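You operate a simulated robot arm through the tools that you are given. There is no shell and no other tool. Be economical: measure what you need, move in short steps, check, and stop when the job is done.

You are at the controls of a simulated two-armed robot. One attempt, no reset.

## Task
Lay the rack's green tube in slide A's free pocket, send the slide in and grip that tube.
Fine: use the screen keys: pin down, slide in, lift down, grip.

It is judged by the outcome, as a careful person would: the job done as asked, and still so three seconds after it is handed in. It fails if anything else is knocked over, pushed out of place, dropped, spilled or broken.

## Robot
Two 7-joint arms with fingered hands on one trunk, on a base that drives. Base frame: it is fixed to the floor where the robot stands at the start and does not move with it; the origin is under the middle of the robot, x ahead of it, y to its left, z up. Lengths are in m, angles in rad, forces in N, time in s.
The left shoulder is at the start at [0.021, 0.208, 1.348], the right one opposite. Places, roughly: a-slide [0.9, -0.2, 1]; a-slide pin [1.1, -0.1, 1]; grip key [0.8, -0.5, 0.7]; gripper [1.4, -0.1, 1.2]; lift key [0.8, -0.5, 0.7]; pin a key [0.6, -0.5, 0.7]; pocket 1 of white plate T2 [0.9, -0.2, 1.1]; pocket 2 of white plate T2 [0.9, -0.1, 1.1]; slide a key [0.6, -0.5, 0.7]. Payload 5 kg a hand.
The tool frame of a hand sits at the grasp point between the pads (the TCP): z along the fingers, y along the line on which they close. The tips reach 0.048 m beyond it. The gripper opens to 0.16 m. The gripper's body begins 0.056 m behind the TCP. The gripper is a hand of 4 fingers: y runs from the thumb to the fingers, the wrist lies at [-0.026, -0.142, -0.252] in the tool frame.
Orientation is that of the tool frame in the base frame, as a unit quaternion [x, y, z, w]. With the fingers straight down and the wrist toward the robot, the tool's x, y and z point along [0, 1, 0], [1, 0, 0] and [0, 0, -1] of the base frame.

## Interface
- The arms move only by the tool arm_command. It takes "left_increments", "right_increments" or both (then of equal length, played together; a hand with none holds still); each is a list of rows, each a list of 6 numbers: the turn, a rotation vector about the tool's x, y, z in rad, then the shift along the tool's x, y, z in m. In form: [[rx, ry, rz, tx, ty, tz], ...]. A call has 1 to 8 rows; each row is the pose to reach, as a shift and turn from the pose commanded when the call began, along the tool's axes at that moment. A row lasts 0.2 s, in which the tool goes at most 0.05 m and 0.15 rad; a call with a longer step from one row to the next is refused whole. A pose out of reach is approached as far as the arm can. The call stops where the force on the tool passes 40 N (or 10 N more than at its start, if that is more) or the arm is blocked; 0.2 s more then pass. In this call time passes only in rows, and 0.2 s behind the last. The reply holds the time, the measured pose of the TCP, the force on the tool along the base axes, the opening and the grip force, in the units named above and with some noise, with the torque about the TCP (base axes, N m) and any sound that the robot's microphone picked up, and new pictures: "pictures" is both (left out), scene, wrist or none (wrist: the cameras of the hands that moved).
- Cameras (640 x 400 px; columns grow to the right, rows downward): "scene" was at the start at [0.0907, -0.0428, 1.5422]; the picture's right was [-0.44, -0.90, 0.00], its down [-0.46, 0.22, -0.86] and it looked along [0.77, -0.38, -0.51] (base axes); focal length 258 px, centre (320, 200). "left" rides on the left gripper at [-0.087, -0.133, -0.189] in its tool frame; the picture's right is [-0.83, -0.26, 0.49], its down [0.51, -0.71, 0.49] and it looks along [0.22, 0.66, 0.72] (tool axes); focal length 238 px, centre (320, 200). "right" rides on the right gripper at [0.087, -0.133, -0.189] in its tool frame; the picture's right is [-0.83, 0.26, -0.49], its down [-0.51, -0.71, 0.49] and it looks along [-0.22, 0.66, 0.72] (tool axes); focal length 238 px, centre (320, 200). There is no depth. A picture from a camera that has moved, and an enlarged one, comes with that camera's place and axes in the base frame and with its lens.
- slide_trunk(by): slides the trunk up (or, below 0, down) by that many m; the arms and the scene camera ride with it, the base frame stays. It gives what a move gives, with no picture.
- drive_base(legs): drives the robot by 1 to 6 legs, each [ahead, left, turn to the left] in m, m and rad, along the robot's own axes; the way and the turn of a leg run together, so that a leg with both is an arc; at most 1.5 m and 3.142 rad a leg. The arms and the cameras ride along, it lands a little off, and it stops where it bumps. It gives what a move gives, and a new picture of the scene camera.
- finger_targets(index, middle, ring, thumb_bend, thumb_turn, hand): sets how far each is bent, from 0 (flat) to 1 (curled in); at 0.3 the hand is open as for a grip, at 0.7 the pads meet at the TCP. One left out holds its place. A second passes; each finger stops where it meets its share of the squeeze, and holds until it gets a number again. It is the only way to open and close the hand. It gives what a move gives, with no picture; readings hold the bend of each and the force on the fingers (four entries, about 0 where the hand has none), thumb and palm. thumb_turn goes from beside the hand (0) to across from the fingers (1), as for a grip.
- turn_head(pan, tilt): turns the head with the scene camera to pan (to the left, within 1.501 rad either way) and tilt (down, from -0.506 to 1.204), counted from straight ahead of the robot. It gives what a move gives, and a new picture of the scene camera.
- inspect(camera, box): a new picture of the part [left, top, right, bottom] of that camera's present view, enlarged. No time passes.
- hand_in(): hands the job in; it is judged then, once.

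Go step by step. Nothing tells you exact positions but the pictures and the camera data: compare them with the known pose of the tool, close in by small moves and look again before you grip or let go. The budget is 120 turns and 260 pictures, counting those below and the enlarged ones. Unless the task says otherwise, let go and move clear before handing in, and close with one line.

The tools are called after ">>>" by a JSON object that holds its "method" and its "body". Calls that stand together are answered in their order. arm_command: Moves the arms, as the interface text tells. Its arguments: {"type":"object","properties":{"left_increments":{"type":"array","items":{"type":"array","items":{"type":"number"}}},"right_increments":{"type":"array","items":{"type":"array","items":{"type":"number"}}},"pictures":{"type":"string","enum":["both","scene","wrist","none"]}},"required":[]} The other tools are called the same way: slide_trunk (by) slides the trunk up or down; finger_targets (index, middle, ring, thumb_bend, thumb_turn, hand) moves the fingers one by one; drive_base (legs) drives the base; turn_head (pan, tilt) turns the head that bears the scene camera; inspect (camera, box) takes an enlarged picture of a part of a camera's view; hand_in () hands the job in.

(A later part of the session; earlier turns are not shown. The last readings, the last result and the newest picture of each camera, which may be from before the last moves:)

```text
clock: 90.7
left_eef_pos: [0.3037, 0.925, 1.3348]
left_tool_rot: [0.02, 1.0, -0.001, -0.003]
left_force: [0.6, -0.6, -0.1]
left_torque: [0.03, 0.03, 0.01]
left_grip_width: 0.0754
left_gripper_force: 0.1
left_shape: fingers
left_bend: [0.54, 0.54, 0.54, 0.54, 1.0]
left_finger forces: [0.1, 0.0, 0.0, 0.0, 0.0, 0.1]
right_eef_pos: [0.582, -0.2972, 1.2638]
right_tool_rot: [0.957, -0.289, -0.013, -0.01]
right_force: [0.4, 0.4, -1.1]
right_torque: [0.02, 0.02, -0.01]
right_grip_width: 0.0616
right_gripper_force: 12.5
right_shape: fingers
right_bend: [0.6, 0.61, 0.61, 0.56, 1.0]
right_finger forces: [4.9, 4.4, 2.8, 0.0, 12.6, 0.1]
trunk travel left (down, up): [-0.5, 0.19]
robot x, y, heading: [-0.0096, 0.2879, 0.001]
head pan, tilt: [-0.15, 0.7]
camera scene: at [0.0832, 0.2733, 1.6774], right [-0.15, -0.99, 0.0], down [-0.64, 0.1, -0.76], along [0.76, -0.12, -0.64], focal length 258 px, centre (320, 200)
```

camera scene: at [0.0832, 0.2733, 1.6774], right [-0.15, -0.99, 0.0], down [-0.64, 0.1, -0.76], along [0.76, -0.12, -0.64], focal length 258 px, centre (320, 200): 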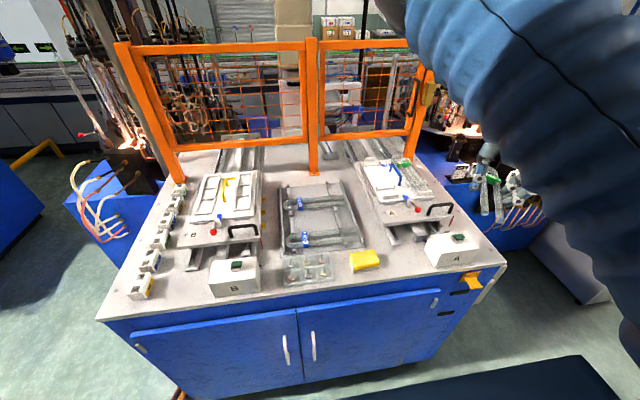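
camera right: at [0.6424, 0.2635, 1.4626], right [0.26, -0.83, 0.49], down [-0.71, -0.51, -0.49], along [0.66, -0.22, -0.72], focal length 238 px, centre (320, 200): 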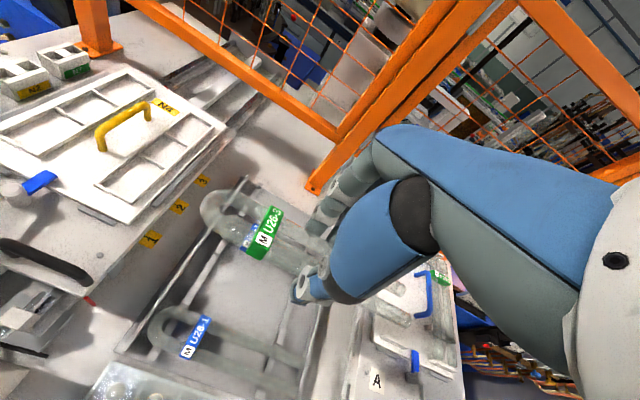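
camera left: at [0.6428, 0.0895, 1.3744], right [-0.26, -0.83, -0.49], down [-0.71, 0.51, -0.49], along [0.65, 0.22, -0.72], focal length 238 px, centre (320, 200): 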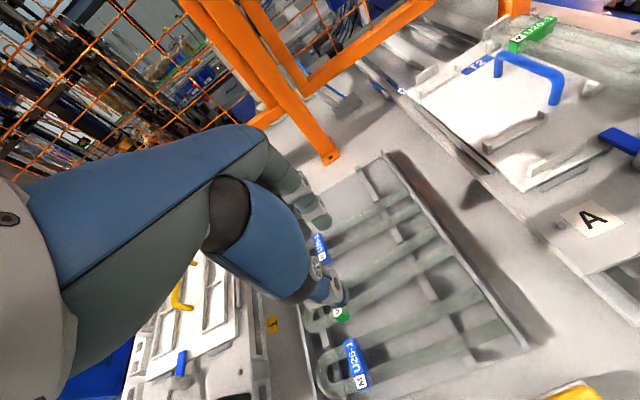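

Works well: yaw -124° reached. Now turn the robot left 0.85 rad and shift to about (0.13, 0.10).

>>> {"method": "drive_base", "body": {"legs": [[0, 0, 0.85], [-0.05, -0.225, 0]]}}

>>> {"method": "turn_head", "body": {"pan": -0.95, "tilt": 0.6}}

```text
clock: 94.7
left_eef_pos: [-0.1463, 0.7575, 1.3333]
left_tool_rot: [-0.395, 0.919, -0.002, -0.001]
left_force: [-0.6, -0.3, 0.4]
left_torque: [0.01, -0.03, -0.01]
left_grip_width: 0.075
left_gripper_force: 0.0
left_shape: fingers
left_bend: [0.54, 0.54, 0.54, 0.54, 1.0]
left_finger forces: [0.1, 0.0, 0.0, 0.0, 0.0, 0.0]
right_eef_pos: [0.9572, 0.1634, 1.2645]
right_tool_rot: [0.991, 0.133, -0.017, -0.004]
right_force: [0.2, -0.2, -0.2]
right_torque: [0.0, 0.03, -0.03]
right_grip_width: 0.0611
right_gripper_force: 12.7
right_shape: fingers
right_bend: [0.6, 0.61, 0.61, 0.56, 1.0]
right_finger forces: [4.9, 4.5, 2.8, 0.0, 12.6, 0.1]
trunk travel left (down, up): [-0.5, 0.19]
robot x, y, heading: [0.1295, 0.1049, 0.848]
head pan, tilt: [-0.15, 0.7]
camera scene: at [0.1962, 0.1627, 1.6774], right [0.64, -0.76, 0.0], down [-0.49, -0.42, -0.76], along [0.58, 0.49, -0.64], focal length 258 px, centre (320, 200)
```

scene: 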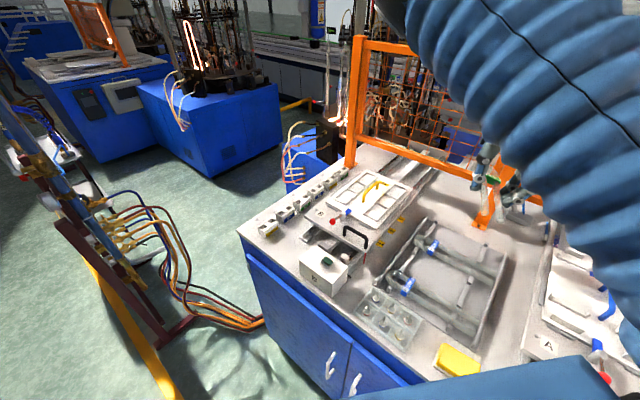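

```text
clock: 95.8
left_eef_pos: [-0.1469, 0.7571, 1.3347]
left_tool_rot: [-0.395, 0.919, -0.001, -0.001]
left_force: [-0.6, 0.4, -0.5]
left_torque: [0.01, 0.02, -0.02]
left_grip_width: 0.0749
left_gripper_force: 0.1
left_shape: fingers
left_bend: [0.54, 0.54, 0.54, 0.54, 1.0]
left_finger forces: [0.0, 0.0, 0.1, 0.0, 0.0, 0.1]
right_eef_pos: [0.9564, 0.163, 1.264]
right_tool_rot: [0.991, 0.134, -0.017, -0.004]
right_force: [0.2, -0.8, -0.7]
right_torque: [0.01, 0.03, -0.02]
right_grip_width: 0.0613
right_gripper_force: 12.1
right_shape: fingers
right_bend: [0.6, 0.61, 0.61, 0.56, 1.0]
right_finger forces: [4.8, 4.5, 2.7, 0.1, 12.5, 0.0]
trunk travel left (down, up): [-0.5, 0.19]
robot x, y, heading: [0.1253, 0.099, 0.845]
head pan, tilt: [-0.949, 0.6]
camera scene: at [0.2194, 0.099, 1.6861], right [-0.1, -1.0, 0.0], down [-0.56, 0.06, -0.82], along [0.82, -0.08, -0.57], focal length 258 px, centre (320, 200)
```

scene: 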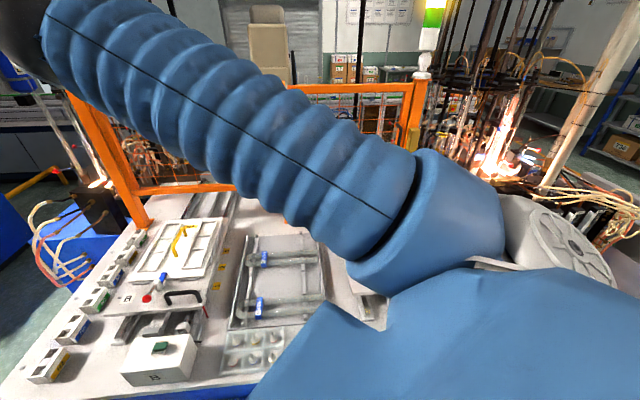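

The upper arm hides the scene view, but the hand poses are known. Moving the tube sideways above the pocket and aligning yaw to -90° at safe height.

>>> {"method": "arm_command", "body": {"right_increments": [[0, 0, 0, -0.014, 0.043, 0], [0, 0, 0, -0.028, 0.086, 0], [-0.002, 0.008, 0.067, -0.042, 0.129, 0], [-0.004, 0.017, 0.134, -0.056, 0.172, 0], [-0.006, 0.026, 0.2, -0.069, 0.215, 0], [-0.008, 0.034, 0.269, -0.081, 0.257, 0]], "pictures": "wrist"}}

>>> {"method": "turn_head", "body": {"pan": -1.3, "tilt": 0.7}}

```text
clock: 97.2
left_eef_pos: [-0.1456, 0.7545, 1.3349]
left_tool_rot: [-0.396, 0.918, -0.001, -0.001]
left_force: [-0.2, -0.4, 0.8]
left_torque: [0.11, 0.02, 0.01]
left_grip_width: 0.0747
left_gripper_force: 0.1
left_shape: fingers
left_bend: [0.54, 0.54, 0.54, 0.54, 1.0]
left_finger forces: [0.1, 0.0, 0.0, 0.1, 0.0, 0.1]
right_eef_pos: [0.9476, -0.1084, 1.2627]
right_tool_rot: [1.0, 0.0, 0.0, -0.001]
right_force: [0.6, -0.4, -1.4]
right_torque: [0.01, 0.08, -0.01]
right_grip_width: 0.0616
right_gripper_force: 12.4
right_shape: fingers
right_bend: [0.6, 0.61, 0.61, 0.56, 1.0]
right_finger forces: [4.9, 4.6, 2.7, 0.0, 12.5, 0.0]
trunk travel left (down, up): [-0.5, 0.19]
robot x, y, heading: [0.1247, 0.1036, 0.847]
head pan, tilt: [-0.949, 0.6]
camera right: at [1.0351, 0.0231, 1.4512], right [-0.83, -0.26, 0.49], down [-0.51, 0.71, -0.49], along [-0.22, -0.66, -0.72], focal length 238 px, centre (320, 200)
```

right: 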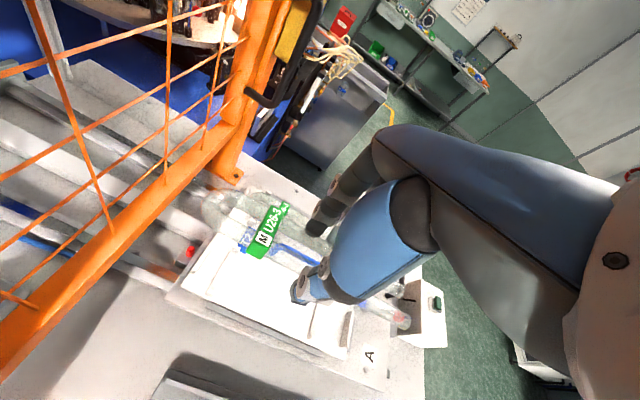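

```text
clock: 98.0
left_eef_pos: [-0.1462, 0.7585, 1.3345]
left_tool_rot: [-0.395, 0.919, -0.003, -0.001]
left_force: [-0.4, 0.2, -0.7]
left_torque: [-0.01, 0.0, -0.01]
left_grip_width: 0.0749
left_gripper_force: 0.1
left_shape: fingers
left_bend: [0.54, 0.54, 0.54, 0.54, 1.0]
left_finger forces: [0.1, 0.0, 0.1, 0.0, 0.0, 0.0]
right_eef_pos: [0.9485, -0.1062, 1.2642]
right_tool_rot: [1.0, 0.001, 0.001, 0.0]
right_force: [0.7, 1.9, -1.0]
right_torque: [-0.02, 0.03, -0.01]
right_grip_width: 0.0618
right_gripper_force: 12.8
right_shape: fingers
right_bend: [0.6, 0.61, 0.61, 0.56, 1.0]
right_finger forces: [4.9, 4.7, 2.8, 0.1, 12.6, 0.0]
trunk travel left (down, up): [-0.5, 0.19]
robot x, y, heading: [0.1238, 0.1024, 0.85]
head pan, tilt: [-1.3, 0.7]
camera scene: at [0.2076, 0.0715, 1.6775], right [-0.43, -0.9, 0.0], down [-0.58, 0.28, -0.77], along [0.69, -0.33, -0.64], focal length 258 px, centre (320, 200)
```

scene: 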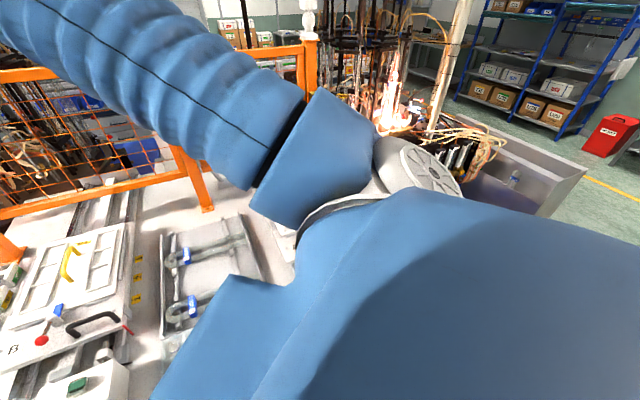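

The tube is above the pocket with exact orientation. Descending partway to compare in the wrist view.

>>> {"method": "arm_command", "body": {"right_increments": [[0, 0, 0, 0.004, 0.004, 0.045], [0, 0, 0, 0.006, 0.006, 0.09], [0, 0, 0, 0.006, 0.006, 0.115]], "pictures": "wrist"}}

>>> {"method": "inspect", "body": {"camera": "right", "box": [150, 130, 430, 400]}}

```text
clock: 98.8
left_eef_pos: [-0.1464, 0.7589, 1.3347]
left_tool_rot: [-0.395, 0.919, -0.001, -0.001]
left_force: [0.2, 0.6, -0.4]
left_torque: [0.02, 0.02, 0.03]
left_grip_width: 0.0746
left_gripper_force: 0.1
left_shape: fingers
left_bend: [0.54, 0.54, 0.54, 0.54, 1.0]
left_finger forces: [0.0, 0.0, 0.0, 0.0, 0.1, 0.0]
right_eef_pos: [0.9523, -0.1138, 1.1489]
right_tool_rot: [1.0, -0.001, 0.001, -0.001]
right_force: [0.4, 0.2, -0.2]
right_torque: [0.0, 0.06, -0.04]
right_grip_width: 0.0613
right_gripper_force: 12.0
right_shape: fingers
right_bend: [0.6, 0.61, 0.61, 0.56, 1.0]
right_finger forces: [4.9, 4.6, 2.8, 0.1, 12.6, 0.1]
trunk travel left (down, up): [-0.5, 0.19]
robot x, y, heading: [0.1232, 0.1049, 0.852]
head pan, tilt: [-1.3, 0.7]
camera right: at [1.0396, 0.0185, 1.3369], right [-0.84, -0.26, 0.48], down [-0.5, 0.71, -0.49], along [-0.22, -0.66, -0.72], focal length 238 px, centre (320, 200)
```

right: 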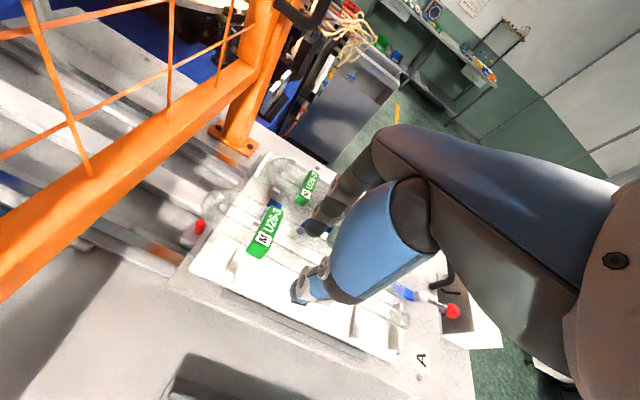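

```text
1.48 times, centred on (290, 265) of right
camera zoom: at [1.0396, 0.0185, 1.3369], right [-0.84, -0.26, 0.48], down [-0.5, 0.71, -0.49], along [-0.22, -0.66, -0.72], focal length 353 px, centre (364, 104)
```

zoom: 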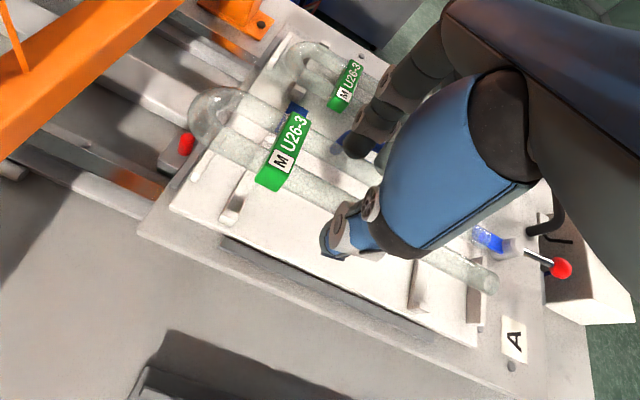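

Re-deriving with three views: the plate is higher than I assumed (pocket ≈1.06, occupied label ≈[0.98, -0.234, 1.075]), so the TCP target is x≈0.92, y≈-0.105. I raise a little, shift and re-look.

>>> {"method": "arm_command", "body": {"right_increments": [[0, 0, 0, 0, 0, -0.035], [0, 0, 0, -0.02, -0.006, -0.04], [0, 0, 0, -0.033, -0.008, -0.04]], "pictures": "wrist"}}

>>> {"method": "inspect", "body": {"camera": "right", "box": [190, 150, 430, 300]}}

>>> {"method": "inspect", "body": {"camera": "right", "box": [240, 240, 480, 390]}}

```text
clock: 99.6
left_eef_pos: [-0.1462, 0.7581, 1.3339]
left_tool_rot: [-0.396, 0.918, -0.001, -0.001]
left_force: [0.5, 0.5, 0.6]
left_torque: [0.0, 0.01, -0.01]
left_grip_width: 0.075
left_gripper_force: 0.0
left_shape: fingers
left_bend: [0.54, 0.54, 0.54, 0.54, 1.0]
left_finger forces: [0.0, 0.0, 0.0, 0.0, 0.0, 0.0]
right_eef_pos: [0.9194, -0.1041, 1.1873]
right_tool_rot: [1.0, 0.0, 0.0, 0.0]
right_force: [-0.7, 0.2, -0.7]
right_torque: [0.04, 0.02, -0.03]
right_grip_width: 0.0616
right_gripper_force: 12.0
right_shape: fingers
right_bend: [0.6, 0.61, 0.61, 0.56, 1.0]
right_finger forces: [4.9, 4.5, 2.9, 0.1, 12.5, 0.1]
trunk travel left (down, up): [-0.5, 0.19]
robot x, y, heading: [0.1223, 0.1021, 0.851]
head pan, tilt: [-1.3, 0.7]
camera right: at [1.0067, 0.0278, 1.3762], right [-0.84, -0.26, 0.49], down [-0.51, 0.71, -0.49], along [-0.22, -0.66, -0.72], focal length 238 px, centre (320, 200)
```

right: 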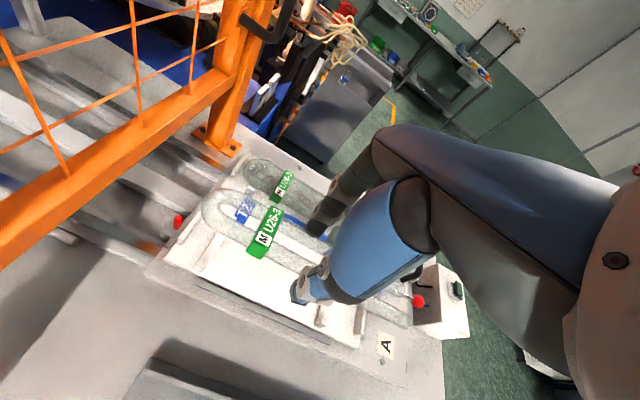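

```text
2.67 times, centred on (310, 225) of right
camera zoom: at [1.0067, 0.0278, 1.3762], right [-0.84, -0.26, 0.49], down [-0.51, 0.71, -0.49], along [-0.22, -0.66, -0.72], focal length 636 px, centre (347, 133)
```

zoom: 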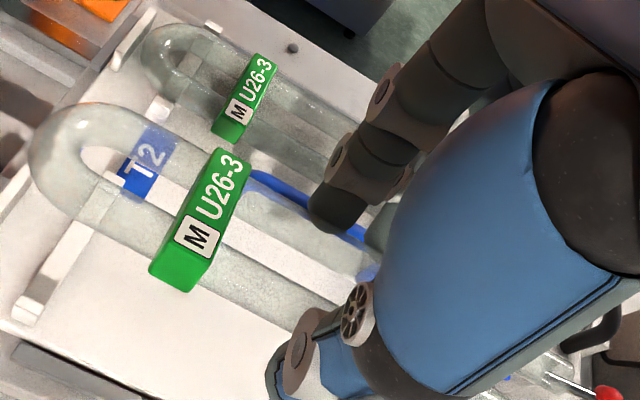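

```text
2.67 times, centred on (360, 315) of right
camera zoom: at [1.0067, 0.0278, 1.3762], right [-0.84, -0.26, 0.49], down [-0.51, 0.71, -0.49], along [-0.22, -0.66, -0.72], focal length 636 px, centre (213, -107)
```

zoom: 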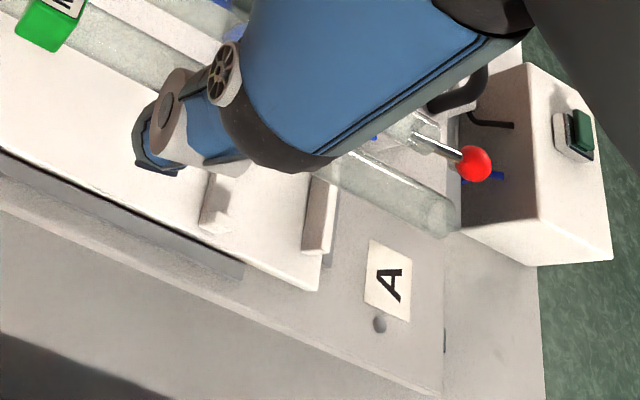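

x matches the occupied tube's label (≈0.985). Descending to just above the posts and checking the lateral fit.

>>> {"method": "arm_command", "body": {"right_increments": [[0, 0, 0, 0, 0, 0.03], [0, 0, 0, 0, 0, 0.055]], "pictures": "none"}}

>>> {"method": "inspect", "body": {"camera": "right", "box": [170, 150, 330, 290]}}

>>> {"method": "inspect", "body": {"camera": "right", "box": [280, 240, 480, 390]}}

```text
clock: 100.2
left_eef_pos: [-0.145, 0.7573, 1.3333]
left_tool_rot: [-0.396, 0.918, -0.002, -0.002]
left_force: [0.5, 0.6, 0.5]
left_torque: [-0.01, 0.03, -0.04]
left_grip_width: 0.0748
left_gripper_force: 0.1
left_shape: fingers
left_bend: [0.54, 0.54, 0.54, 0.54, 1.0]
left_finger forces: [0.0, 0.1, 0.1, 0.0, 0.0, 0.0]
right_eef_pos: [0.9206, -0.1029, 1.1334]
right_tool_rot: [1.0, 0.0, 0.001, 0.001]
right_force: [1.0, 0.6, -0.8]
right_torque: [0.01, 0.06, 0.0]
right_grip_width: 0.0614
right_gripper_force: 11.7
right_shape: fingers
right_bend: [0.6, 0.61, 0.61, 0.56, 1.0]
right_finger forces: [4.9, 4.5, 2.9, 0.0, 12.5, 0.1]
trunk travel left (down, up): [-0.5, 0.19]
robot x, y, heading: [0.1216, 0.1037, 0.849]
head pan, tilt: [-1.3, 0.7]
```

```text
2.86 times, centred on (250, 220) of right
camera zoom: at [1.0076, 0.0278, 1.3219], right [-0.84, -0.26, 0.49], down [-0.51, 0.71, -0.49], along [-0.22, -0.66, -0.72], focal length 681 px, centre (520, 143)
```

zoom: 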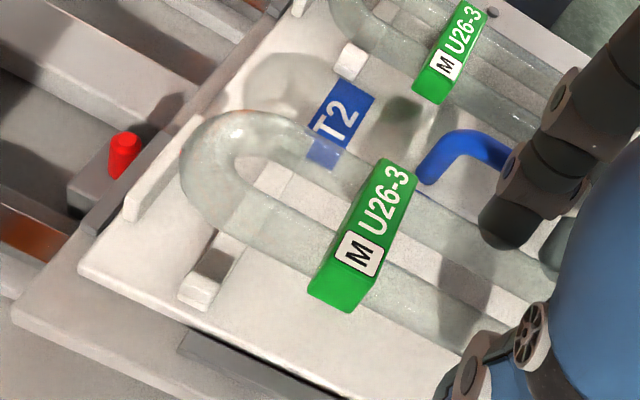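

```text
2.67 times, centred on (380, 315) of right
camera zoom: at [1.0076, 0.0278, 1.3219], right [-0.84, -0.26, 0.49], down [-0.51, 0.71, -0.49], along [-0.22, -0.66, -0.72], focal length 636 px, centre (160, -107)
```

zoom: 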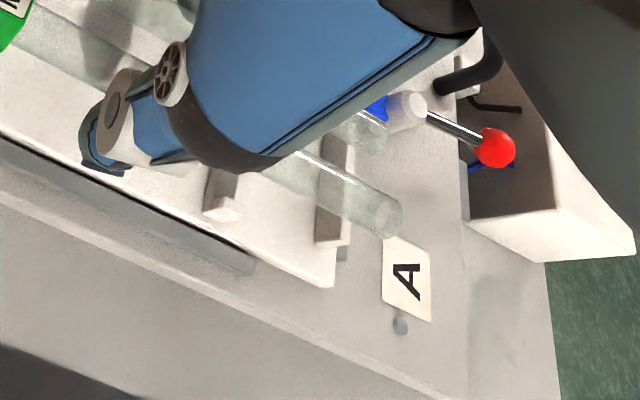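

>>> {"method": "arm_command", "body": {"right_increments": [[0, 0, 0, 0, 0, 0.014]], "pictures": "none"}}

>>> {"method": "inspect", "body": {"camera": "right", "box": [180, 170, 300, 280]}}

>>> {"method": "inspect", "body": {"camera": "right", "box": [300, 250, 440, 360]}}

```text
clock: 100.6
left_eef_pos: [-0.146, 0.7595, 1.3347]
left_tool_rot: [-0.395, 0.919, -0.003, -0.001]
left_force: [-0.7, 0.7, 0.0]
left_torque: [-0.02, 0.04, 0.0]
left_grip_width: 0.075
left_gripper_force: 0.0
left_shape: fingers
left_bend: [0.54, 0.54, 0.54, 0.54, 1.0]
left_finger forces: [0.1, 0.0, 0.0, 0.0, 0.0, 0.0]
right_eef_pos: [0.9211, -0.102, 1.1203]
right_tool_rot: [1.0, 0.0, 0.001, 0.0]
right_force: [-1.4, 6.6, 4.2]
right_torque: [-0.16, 0.21, -0.25]
right_grip_width: 0.0616
right_gripper_force: 18.3
right_shape: fingers
right_bend: [0.6, 0.61, 0.61, 0.56, 1.0]
right_finger forces: [3.9, 16.6, 2.0, 0.1, 14.4, 0.0]
trunk travel left (down, up): [-0.5, 0.19]
robot x, y, heading: [0.1214, 0.1053, 0.852]
head pan, tilt: [-1.3, 0.7]
```

```text
3.64 times, centred on (240, 225) of right
camera zoom: at [1.0074, 0.0301, 1.3083], right [-0.83, -0.26, 0.49], down [-0.51, 0.71, -0.49], along [-0.22, -0.66, -0.72], focal length 867 px, centre (611, 109)
```

zoom: 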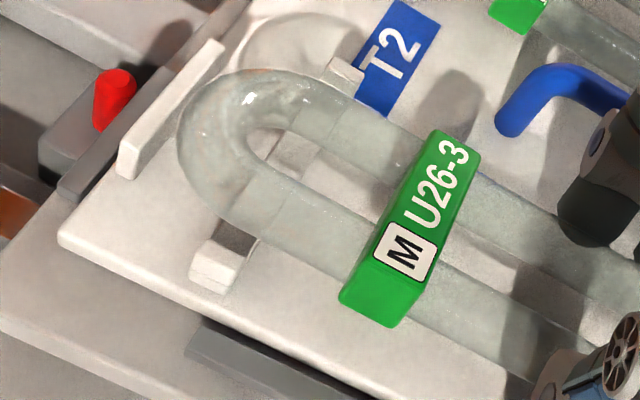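

```text
3.64 times, centred on (370, 305) of right
camera zoom: at [1.0074, 0.0301, 1.3083], right [-0.83, -0.26, 0.49], down [-0.51, 0.71, -0.49], along [-0.22, -0.66, -0.72], focal length 867 px, centre (138, -182)
```

zoom: 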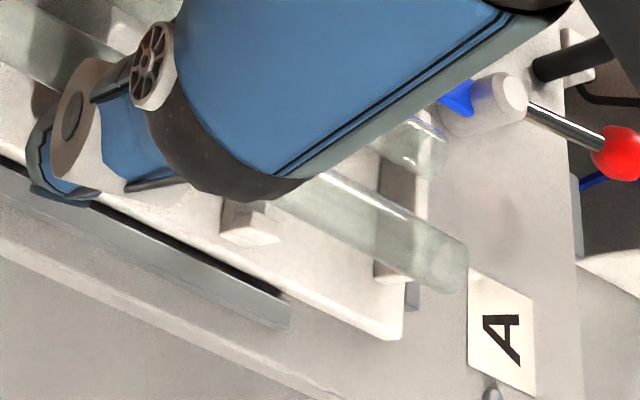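

The middle finger touches something (16 N, pushed +y/+z) – likely the T2 handle. I'll back up 1 cm and look closely at the finger/handle gap.

>>> {"method": "inspect", "body": {"camera": "right", "box": [270, 150, 370, 230]}}

>>> {"method": "arm_command", "body": {"right_increments": [[0, 0, 0, 0, 0, -0.012]], "pictures": "none"}}

>>> {"method": "turn_head", "body": {"pan": -1.5, "tilt": 0.45}}

```text
5.00 times, centred on (320, 190) of right
camera zoom: at [1.0074, 0.0301, 1.3083], right [-0.83, -0.26, 0.49], down [-0.51, 0.71, -0.49], along [-0.22, -0.66, -0.72], focal length 1192 px, centre (320, 250)
```

zoom: 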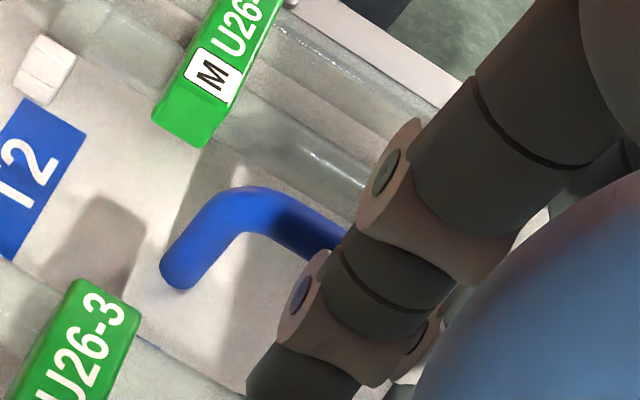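

```text
clock: 101.0
left_eef_pos: [-0.1471, 0.757, 1.3344]
left_tool_rot: [-0.395, 0.919, -0.001, -0.002]
left_force: [0.0, -0.3, 0.1]
left_torque: [0.03, -0.01, -0.03]
left_grip_width: 0.0749
left_gripper_force: 0.0
left_shape: fingers
left_bend: [0.54, 0.54, 0.54, 0.54, 1.0]
left_finger forces: [0.0, 0.0, 0.0, 0.1, 0.0, 0.1]
right_eef_pos: [0.9184, -0.1059, 1.1316]
right_tool_rot: [1.0, -0.001, 0.001, 0.0]
right_force: [-0.8, -0.8, -0.7]
right_torque: [-0.01, -0.02, -0.03]
right_grip_width: 0.0616
right_gripper_force: 13.0
right_shape: fingers
right_bend: [0.6, 0.61, 0.61, 0.56, 1.0]
right_finger forces: [4.7, 4.7, 2.7, 0.0, 12.6, 0.0]
trunk travel left (down, up): [-0.5, 0.19]
robot x, y, heading: [0.1266, 0.1051, 0.852]
head pan, tilt: [-1.3, 0.7]
```

```text
clock: 101.8
left_eef_pos: [-0.1447, 0.7586, 1.3335]
left_tool_rot: [-0.396, 0.918, -0.001, -0.003]
left_force: [0.3, 0.0, -0.5]
left_torque: [0.0, 0.0, -0.01]
left_grip_width: 0.075
left_gripper_force: 0.1
left_shape: fingers
left_bend: [0.54, 0.54, 0.54, 0.54, 1.0]
left_finger forces: [0.0, 0.0, 0.0, 0.0, 0.0, 0.0]
right_eef_pos: [0.9196, -0.1031, 1.1311]
right_tool_rot: [1.0, -0.001, 0.001, 0.0]
right_force: [0.6, 0.0, -0.9]
right_torque: [-0.03, 0.02, 0.0]
right_grip_width: 0.0615
right_gripper_force: 12.2
right_shape: fingers
right_bend: [0.6, 0.61, 0.61, 0.56, 1.0]
right_finger forces: [4.8, 4.7, 2.7, 0.0, 12.7, 0.1]
trunk travel left (down, up): [-0.5, 0.19]
robot x, y, heading: [0.1258, 0.1032, 0.853]
head pan, tilt: [-1.499, 0.45]
camera scene: at [0.2048, 0.0526, 1.6996], right [-0.6, -0.8, 0.0], down [-0.35, 0.26, -0.9], along [0.72, -0.54, -0.44], focal length 258 px, centre (320, 200)
```

scene: 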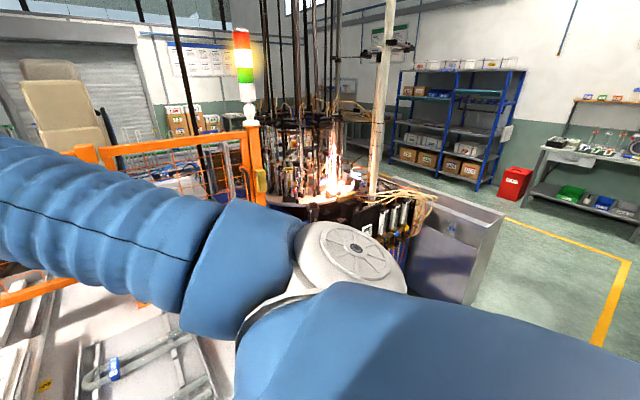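

The tube is nearly at seat height (needs TCP ≈1.118), but the fingers' outer side meets the T2 handle and the tube sits ~4 mm too far +y. Tilting the hand slightly (0.18 rad about the tube axis) leans the fingers away from the handle; I'll raise, tilt and recentre.

>>> {"method": "arm_command", "body": {"right_increments": [[0, 0, 0, 0, 0, -0.014], [-0.09, 0, 0, 0, -0.003, -0.014], [-0.18, 0, 0, 0, -0.005, -0.014]], "pictures": "none"}}

>>> {"method": "inspect", "body": {"camera": "right", "box": [170, 150, 370, 290]}}

>>> {"method": "inspect", "body": {"camera": "right", "box": [280, 230, 460, 360]}}

```text
clock: 102.6
left_eef_pos: [-0.1467, 0.7573, 1.3342]
left_tool_rot: [-0.395, 0.919, -0.002, -0.002]
left_force: [0.3, 0.5, -0.5]
left_torque: [0.0, 0.01, 0.0]
left_grip_width: 0.0747
left_gripper_force: 0.0
left_shape: fingers
left_bend: [0.54, 0.54, 0.54, 0.54, 1.0]
left_finger forces: [0.0, 0.0, 0.0, 0.0, 0.0, 0.1]
right_eef_pos: [0.919, -0.0995, 1.1448]
right_tool_rot: [0.996, -0.001, 0.001, 0.091]
right_force: [0.6, -0.1, -0.6]
right_torque: [0.05, 0.02, -0.01]
right_grip_width: 0.0617
right_gripper_force: 12.8
right_shape: fingers
right_bend: [0.6, 0.61, 0.61, 0.56, 1.0]
right_finger forces: [4.8, 4.6, 2.8, 0.0, 12.5, 0.0]
trunk travel left (down, up): [-0.5, 0.19]
robot x, y, heading: [0.1249, 0.1036, 0.847]
head pan, tilt: [-1.499, 0.45]
```

```text
2.86 times, centred on (270, 220) of right
camera zoom: at [1.0071, 0.0642, 1.307], right [-0.84, -0.17, 0.52], down [-0.5, 0.61, -0.61], along [-0.22, -0.78, -0.59], focal length 681 px, centre (463, 143)
```

zoom: 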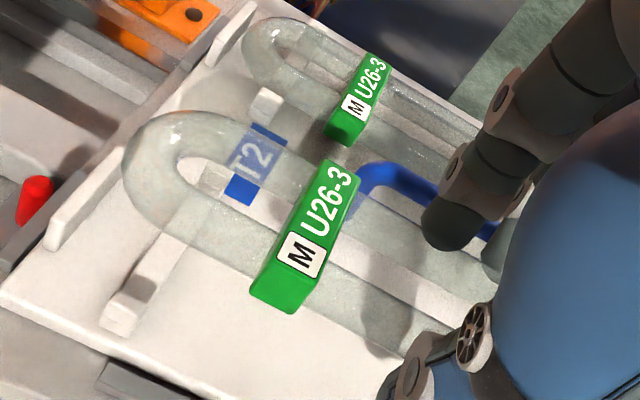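

```text
3.08 times, centred on (370, 295) of right
camera zoom: at [1.0071, 0.0642, 1.307], right [-0.84, -0.17, 0.52], down [-0.5, 0.61, -0.61], along [-0.22, -0.78, -0.59], focal length 733 px, centre (166, -92)
```

zoom: 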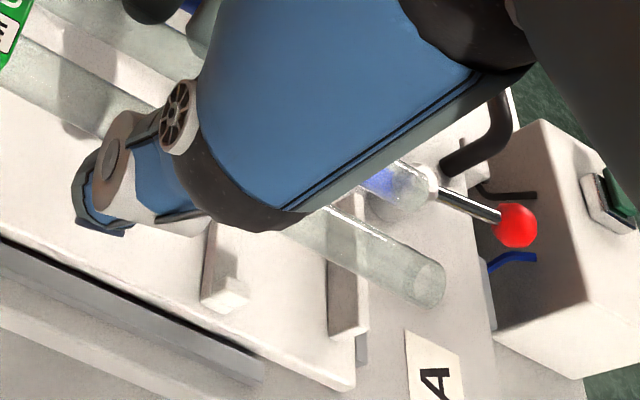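

>>> {"method": "arm_command", "body": {"right_increments": [[0, 0, 0, 0, -0.002, 0.011], [0, 0, 0, 0, -0.0036, 0.02]], "pictures": "none"}}

>>> {"method": "inspect", "body": {"camera": "right", "box": [170, 170, 330, 290]}}

>>> {"method": "inspect", "body": {"camera": "right", "box": [280, 230, 440, 360]}}

```text
clock: 103.2
left_eef_pos: [-0.1468, 0.758, 1.3329]
left_tool_rot: [-0.395, 0.919, -0.001, -0.001]
left_force: [0.0, 0.2, 0.2]
left_torque: [0.0, 0.01, -0.01]
left_grip_width: 0.0749
left_gripper_force: 0.0
left_shape: fingers
left_bend: [0.54, 0.54, 0.54, 0.54, 1.0]
left_finger forces: [0.0, 0.0, 0.0, 0.0, 0.0, 0.1]
right_eef_pos: [0.92, -0.0979, 1.1253]
right_tool_rot: [0.996, 0.0, 0.0, 0.09]
right_force: [0.2, -0.2, -0.7]
right_torque: [0.01, 0.02, 0.0]
right_grip_width: 0.0616
right_gripper_force: 12.0
right_shape: fingers
right_bend: [0.6, 0.61, 0.61, 0.56, 1.0]
right_finger forces: [4.8, 4.6, 2.8, 0.0, 12.6, 0.0]
trunk travel left (down, up): [-0.5, 0.19]
robot x, y, heading: [0.1215, 0.1044, 0.845]
head pan, tilt: [-1.499, 0.45]
```

```text
3.33 times, centred on (250, 230) of right
camera zoom: at [1.0071, 0.065, 1.2869], right [-0.84, -0.17, 0.52], down [-0.51, 0.61, -0.61], along [-0.22, -0.77, -0.59], focal length 794 px, centre (553, 100)
```

zoom: 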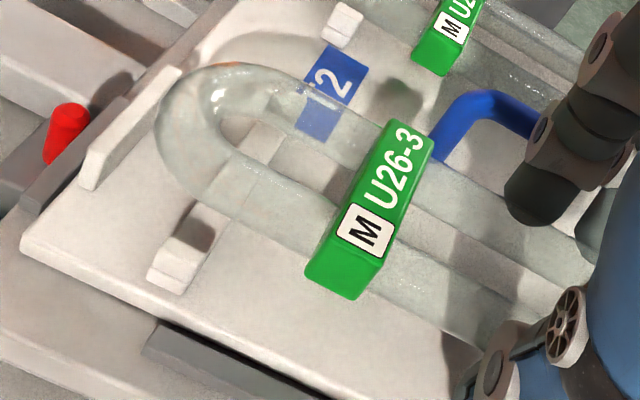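

```text
3.08 times, centred on (360, 295) of right
camera zoom: at [1.0071, 0.065, 1.2869], right [-0.84, -0.17, 0.52], down [-0.51, 0.61, -0.61], along [-0.22, -0.77, -0.59], focal length 733 px, centre (197, -92)
```

zoom: 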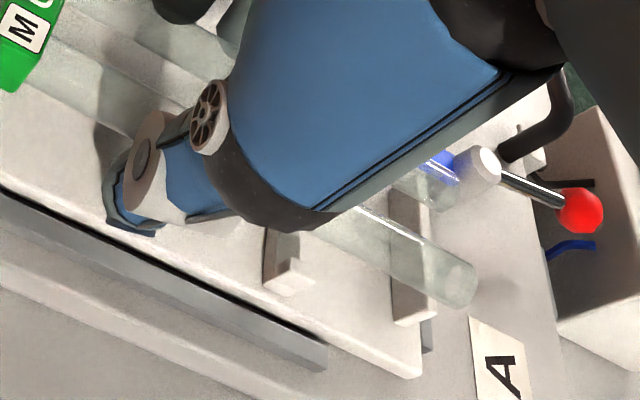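

>>> {"method": "inspect", "body": {"camera": "right", "box": [350, 270, 420, 330]}}

>>> {"method": "inspect", "body": {"camera": "right", "box": [170, 180, 250, 250]}}

```text
6.67 times, centred on (385, 300) of right
camera zoom: at [1.0071, 0.065, 1.2869], right [-0.84, -0.17, 0.52], down [-0.51, 0.61, -0.61], along [-0.22, -0.77, -0.59], focal length 1589 px, centre (-113, -467)
```

zoom: 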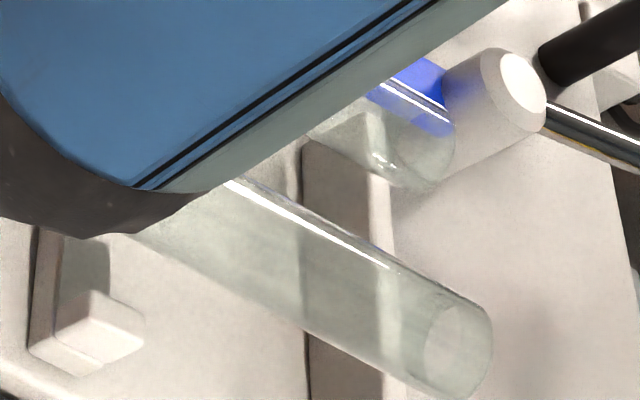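

```text
5.71 times, centred on (210, 215) of right
camera zoom: at [1.0071, 0.065, 1.2869], right [-0.84, -0.17, 0.52], down [-0.51, 0.61, -0.61], along [-0.22, -0.77, -0.59], focal length 1362 px, centre (949, 114)
```

zoom: 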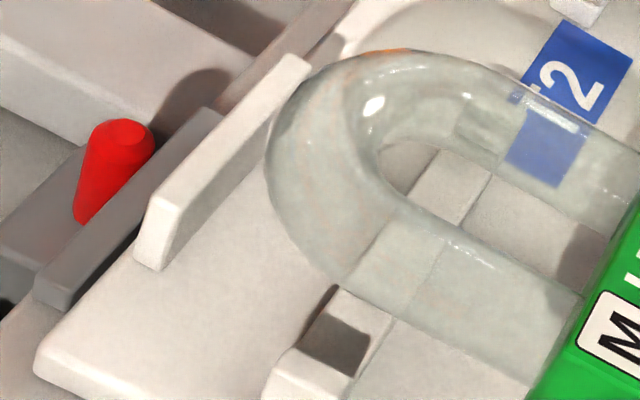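

Front end of the tube is right over the wall's inner edge while the rear has ~11 mm slack, so I shift +6 mm in x, then lower in small steps.

>>> {"method": "arm_command", "body": {"right_increments": [[0, 0, 0, 0.006, 0, 0], [0, 0, 0, 0.006, -0.0006, 0.003], [0, 0, 0, 0.006, -0.0011, 0.006]], "pictures": "none"}}

>>> {"method": "inspect", "body": {"camera": "right", "box": [350, 260, 430, 330]}}

>>> {"method": "inspect", "body": {"camera": "right", "box": [170, 170, 290, 270]}}

```text
clock: 104.0
left_eef_pos: [-0.1458, 0.7573, 1.3345]
left_tool_rot: [-0.395, 0.919, -0.002, -0.002]
left_force: [-0.8, 0.3, 0.3]
left_torque: [-0.02, 0.01, -0.01]
left_grip_width: 0.0748
left_gripper_force: 0.0
left_shape: fingers
left_bend: [0.54, 0.54, 0.54, 0.54, 1.0]
left_finger forces: [0.0, 0.0, 0.1, 0.0, 0.1, 0.0]
right_eef_pos: [0.9254, -0.098, 1.1186]
right_tool_rot: [0.996, 0.0, 0.001, 0.089]
right_force: [0.4, 1.0, -1.1]
right_torque: [0.0, 0.02, 0.0]
right_grip_width: 0.0616
right_gripper_force: 12.3
right_shape: fingers
right_bend: [0.6, 0.61, 0.61, 0.56, 1.0]
right_finger forces: [4.8, 4.6, 2.7, 0.0, 12.6, 0.1]
trunk travel left (down, up): [-0.5, 0.19]
robot x, y, heading: [0.1255, 0.1015, 0.849]
head pan, tilt: [-1.499, 0.45]
```

```text
5.71 times, centred on (390, 295) of right
camera zoom: at [1.0128, 0.0648, 1.2809], right [-0.84, -0.17, 0.52], down [-0.51, 0.61, -0.61], along [-0.22, -0.77, -0.59], focal length 1362 px, centre (-80, -343)
```

zoom: 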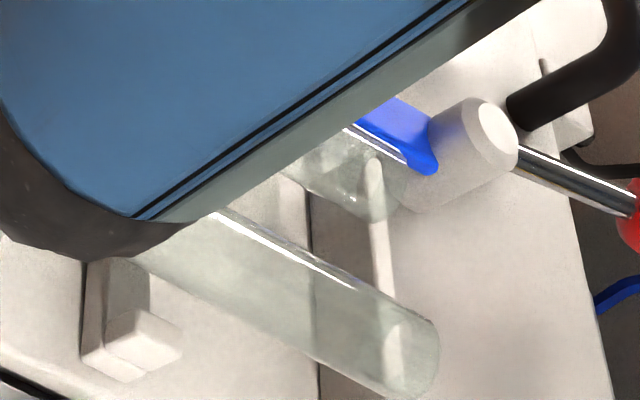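

```text
4.00 times, centred on (230, 220) of right
camera zoom: at [1.0128, 0.0648, 1.2809], right [-0.84, -0.17, 0.52], down [-0.51, 0.61, -0.61], along [-0.22, -0.77, -0.59], focal length 953 px, centre (680, 120)
```

zoom: 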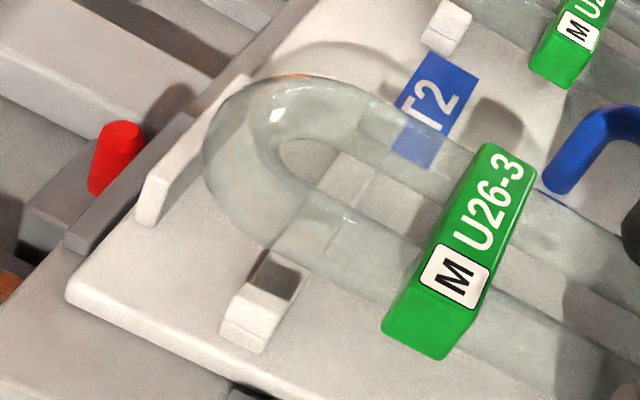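

>>> {"method": "arm_command", "body": {"right_increments": [[0, 0, 0, 0.002, -0.0006, 0.003], [0, 0, 0, 0.002, -0.0011, 0.006]], "pictures": "none"}}

>>> {"method": "inspect", "body": {"camera": "right", "box": [350, 260, 430, 330]}}

>>> {"method": "inspect", "body": {"camera": "right", "box": [170, 160, 330, 280]}}

```text
clock: 104.6
left_eef_pos: [-0.146, 0.7572, 1.3348]
left_tool_rot: [-0.396, 0.918, -0.002, -0.002]
left_force: [0.2, -0.1, 0.3]
left_torque: [0.01, 0.0, -0.03]
left_grip_width: 0.075
left_gripper_force: 0.1
left_shape: fingers
left_bend: [0.54, 0.54, 0.54, 0.54, 1.0]
left_finger forces: [0.0, 0.1, 0.0, 0.0, 0.1, 0.1]
right_eef_pos: [0.9286, -0.098, 1.1133]
right_tool_rot: [0.996, 0.0, 0.0, 0.09]
right_force: [0.0, 0.0, 0.0]
right_torque: [-0.03, 0.03, 0.02]
right_grip_width: 0.0613
right_gripper_force: 13.0
right_shape: fingers
right_bend: [0.6, 0.61, 0.61, 0.56, 1.0]
right_finger forces: [4.8, 5.0, 2.6, 0.0, 12.7, 0.1]
trunk travel left (down, up): [-0.5, 0.19]
robot x, y, heading: [0.1261, 0.1039, 0.852]
head pan, tilt: [-1.499, 0.45]
```

```text
5.71 times, centred on (390, 295) of right
camera zoom: at [1.015, 0.0648, 1.2745], right [-0.84, -0.17, 0.52], down [-0.51, 0.61, -0.61], along [-0.22, -0.77, -0.59], focal length 1362 px, centre (-80, -343)
```

zoom: 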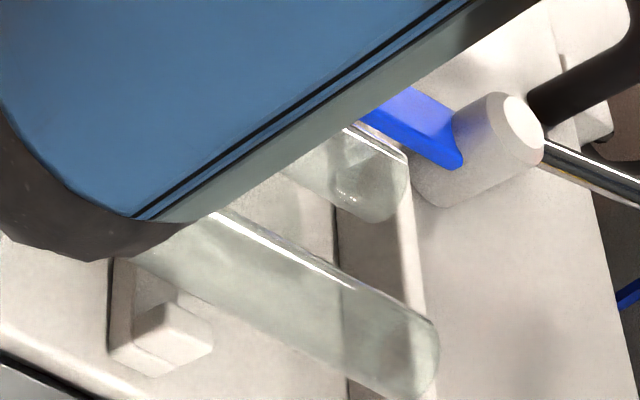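

```text
3.33 times, centred on (250, 220) of right
camera zoom: at [1.015, 0.0648, 1.2745], right [-0.84, -0.17, 0.52], down [-0.51, 0.61, -0.61], along [-0.22, -0.77, -0.59], focal length 794 px, centre (553, 133)
```

zoom: 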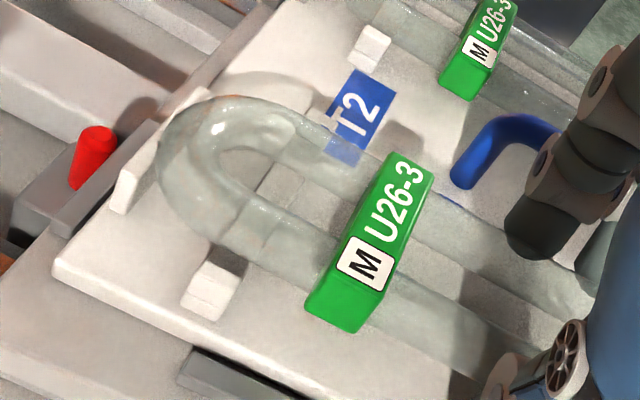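

>>> {"method": "arm_command", "body": {"right_increments": [[0, 0, 0, 0, -0.0006, 0.003], [0, 0, 0, 0, -0.0011, 0.006]], "pictures": "none"}}

>>> {"method": "inspect", "body": {"camera": "right", "box": [340, 240, 440, 330]}}

>>> {"method": "inspect", "body": {"camera": "right", "box": [170, 160, 330, 280]}}

```text
clock: 105.2
left_eef_pos: [-0.1475, 0.7587, 1.3336]
left_tool_rot: [-0.396, 0.918, -0.002, -0.001]
left_force: [0.3, -0.6, 0.0]
left_torque: [0.03, 0.03, 0.03]
left_grip_width: 0.0747
left_gripper_force: 0.1
left_shape: fingers
left_bend: [0.54, 0.54, 0.54, 0.54, 1.0]
left_finger forces: [0.1, 0.0, 0.0, 0.0, 0.0, 0.0]
right_eef_pos: [0.9282, -0.0979, 1.1093]
right_tool_rot: [0.996, 0.0, 0.003, 0.091]
right_force: [0.9, 6.4, 13.7]
right_torque: [-0.12, 0.19, -0.01]
right_grip_width: 0.0612
right_gripper_force: 22.0
right_shape: fingers
right_bend: [0.6, 0.61, 0.61, 0.57, 1.0]
right_finger forces: [4.4, 19.3, 3.5, 0.0, 16.2, 0.0]
trunk travel left (down, up): [-0.5, 0.19]
robot x, y, heading: [0.1257, 0.0998, 0.853]
head pan, tilt: [-1.499, 0.45]
```

```text
4.44 times, centred on (390, 285) of right
camera zoom: at [1.0143, 0.066, 1.2707], right [-0.84, -0.17, 0.52], down [-0.5, 0.61, -0.61], along [-0.21, -0.78, -0.59], focal length 1059 px, centre (9, -178)
```

zoom: 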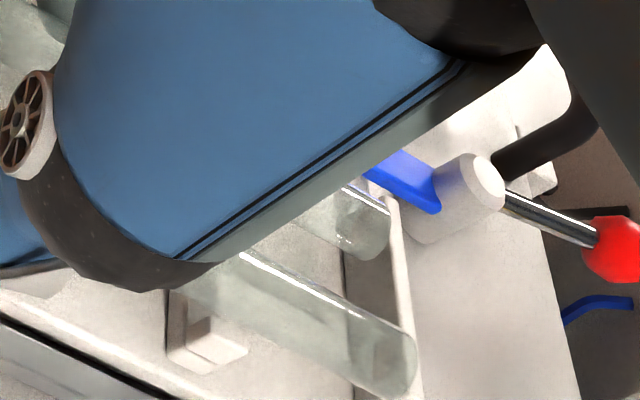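

```text
3.33 times, centred on (250, 220) of right
camera zoom: at [1.0143, 0.066, 1.2707], right [-0.84, -0.17, 0.52], down [-0.5, 0.61, -0.61], along [-0.21, -0.78, -0.59], focal length 794 px, centre (553, 133)
```

zoom: 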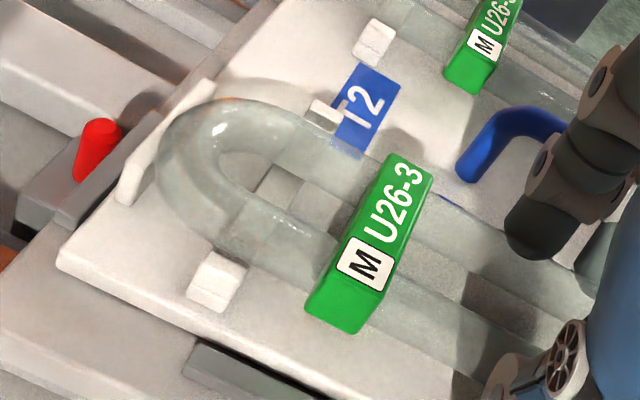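

The tube is between all posts and behind the front wall; the left leg has touched its seat and the middle finger just touches the handle again. I lift 2 mm and release thumb-first.

>>> {"method": "arm_command", "body": {"right_increments": [[0, 0, 0, 0, 0.0004, -0.002]], "pictures": "none"}}

>>> {"method": "finger_targets", "body": {"hand": "right", "index": 0.595, "middle": 0.6, "ring": 0.6, "thumb_bend": 0.53}}

>>> {"method": "inspect", "body": {"camera": "right", "box": [170, 160, 330, 280]}}

>>> {"method": "inspect", "body": {"camera": "right", "box": [340, 240, 440, 330]}}

```text
clock: 105.6
left_eef_pos: [-0.1474, 0.7576, 1.3337]
left_tool_rot: [-0.396, 0.918, -0.003, -0.001]
left_force: [-0.2, 0.3, -0.5]
left_torque: [0.03, -0.02, 0.0]
left_grip_width: 0.0753
left_gripper_force: 0.0
left_shape: fingers
left_bend: [0.54, 0.54, 0.54, 0.54, 1.0]
left_finger forces: [0.0, 0.0, 0.0, 0.0, 0.0, 0.0]
right_eef_pos: [0.9287, -0.0979, 1.1092]
right_tool_rot: [0.996, 0.0, 0.001, 0.091]
right_force: [0.6, 6.5, 7.1]
right_torque: [0.05, 0.09, -0.02]
right_grip_width: 0.0616
right_gripper_force: 20.0
right_shape: fingers
right_bend: [0.6, 0.61, 0.61, 0.57, 1.0]
right_finger forces: [3.9, 18.0, 2.8, 0.1, 15.6, 0.1]
trunk travel left (down, up): [-0.5, 0.19]
robot x, y, heading: [0.1269, 0.1024, 0.85]
head pan, tilt: [-1.499, 0.45]
```

```text
clock: 106.6
left_eef_pos: [-0.1471, 0.7573, 1.3348]
left_tool_rot: [-0.396, 0.918, -0.002, 0.0]
left_force: [-0.1, 0.2, 0.9]
left_torque: [0.01, 0.01, 0.0]
left_grip_width: 0.0745
left_gripper_force: 0.1
left_shape: fingers
left_bend: [0.54, 0.54, 0.54, 0.54, 1.0]
left_finger forces: [0.0, 0.1, 0.0, 0.0, 0.1, 0.0]
right_eef_pos: [0.9278, -0.0984, 1.1092]
right_tool_rot: [0.996, 0.0, 0.001, 0.09]
right_force: [1.6, 5.9, 7.8]
right_torque: [0.31, -0.08, -0.22]
right_grip_width: 0.066
right_gripper_force: 11.8
right_shape: fingers
right_bend: [0.59, 0.61, 0.6, 0.53, 1.0]
right_finger forces: [0.0, 12.5, 0.1, 0.1, 11.5, 0.1]
trunk travel left (down, up): [-0.5, 0.19]
robot x, y, heading: [0.1271, 0.1008, 0.852]
head pan, tilt: [-1.499, 0.45]
```

```text
3.33 times, centred on (250, 220) of right
camera zoom: at [1.0147, 0.0649, 1.271], right [-0.84, -0.17, 0.52], down [-0.5, 0.61, -0.61], along [-0.22, -0.77, -0.59], focal length 794 px, centre (553, 133)
```

zoom: 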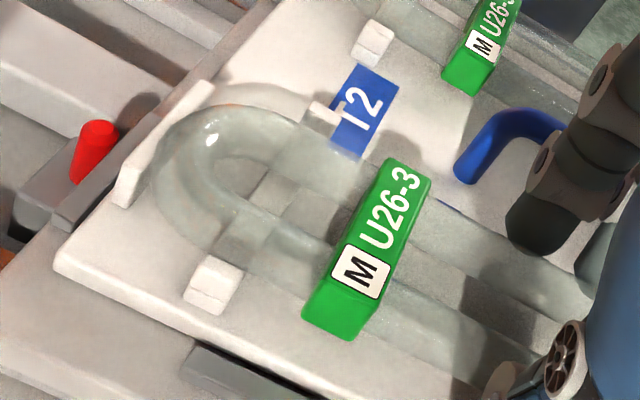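

```text
4.44 times, centred on (390, 285) of right
camera zoom: at [1.0147, 0.0649, 1.271], right [-0.84, -0.17, 0.52], down [-0.5, 0.61, -0.61], along [-0.22, -0.77, -0.59], focal length 1059 px, centre (9, -178)
```

zoom: 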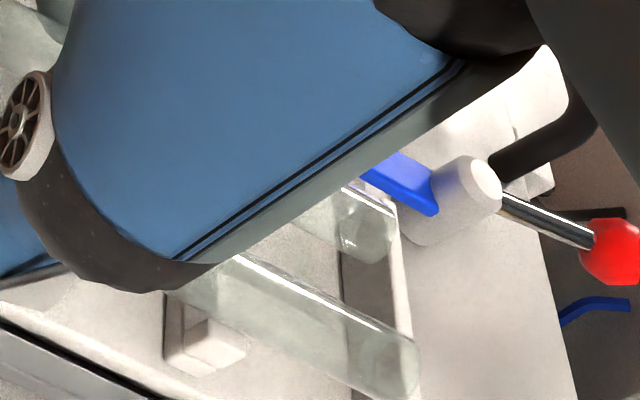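

>>> {"method": "finger_targets", "body": {"hand": "right", "middle": 0.58, "thumb_bend": 0.49}}

>>> {"method": "inspect", "body": {"camera": "right", "box": [170, 160, 330, 280]}}

```text
clock: 107.6
left_eef_pos: [-0.1466, 0.7585, 1.3336]
left_tool_rot: [-0.396, 0.918, -0.003, -0.001]
left_force: [-0.1, 0.6, -0.2]
left_torque: [0.0, -0.01, -0.01]
left_grip_width: 0.0749
left_gripper_force: 0.0
left_shape: fingers
left_bend: [0.54, 0.54, 0.54, 0.54, 1.0]
left_finger forces: [0.1, 0.0, 0.0, 0.0, 0.0, 0.0]
right_eef_pos: [0.9273, -0.0977, 1.109]
right_tool_rot: [0.996, 0.0, 0.002, 0.09]
right_force: [-1.1, 9.8, 5.0]
right_torque: [-0.16, 0.13, -0.24]
right_grip_width: 0.0744
right_gripper_force: 6.3
right_shape: fingers
right_bend: [0.59, 0.6, 0.6, 0.49, 1.0]
right_finger forces: [0.0, 12.3, 0.0, 0.1, 0.0, 0.0]
trunk travel left (down, up): [-0.5, 0.19]
robot x, y, heading: [0.1261, 0.1012, 0.855]
head pan, tilt: [-1.499, 0.45]
```

```text
3.33 times, centred on (250, 220) of right
camera zoom: at [1.0146, 0.0657, 1.2707], right [-0.84, -0.17, 0.52], down [-0.51, 0.61, -0.61], along [-0.22, -0.77, -0.59], focal length 794 px, centre (553, 133)
```

zoom: 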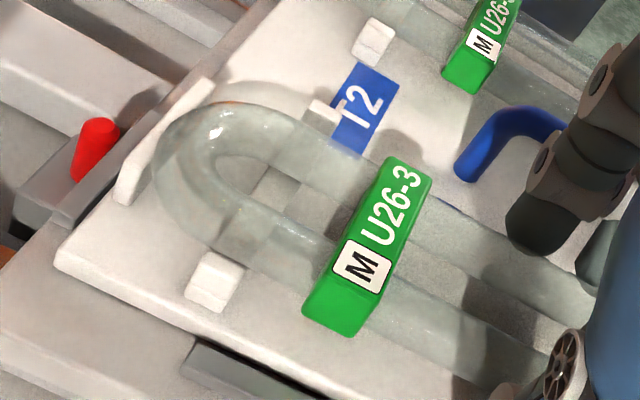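

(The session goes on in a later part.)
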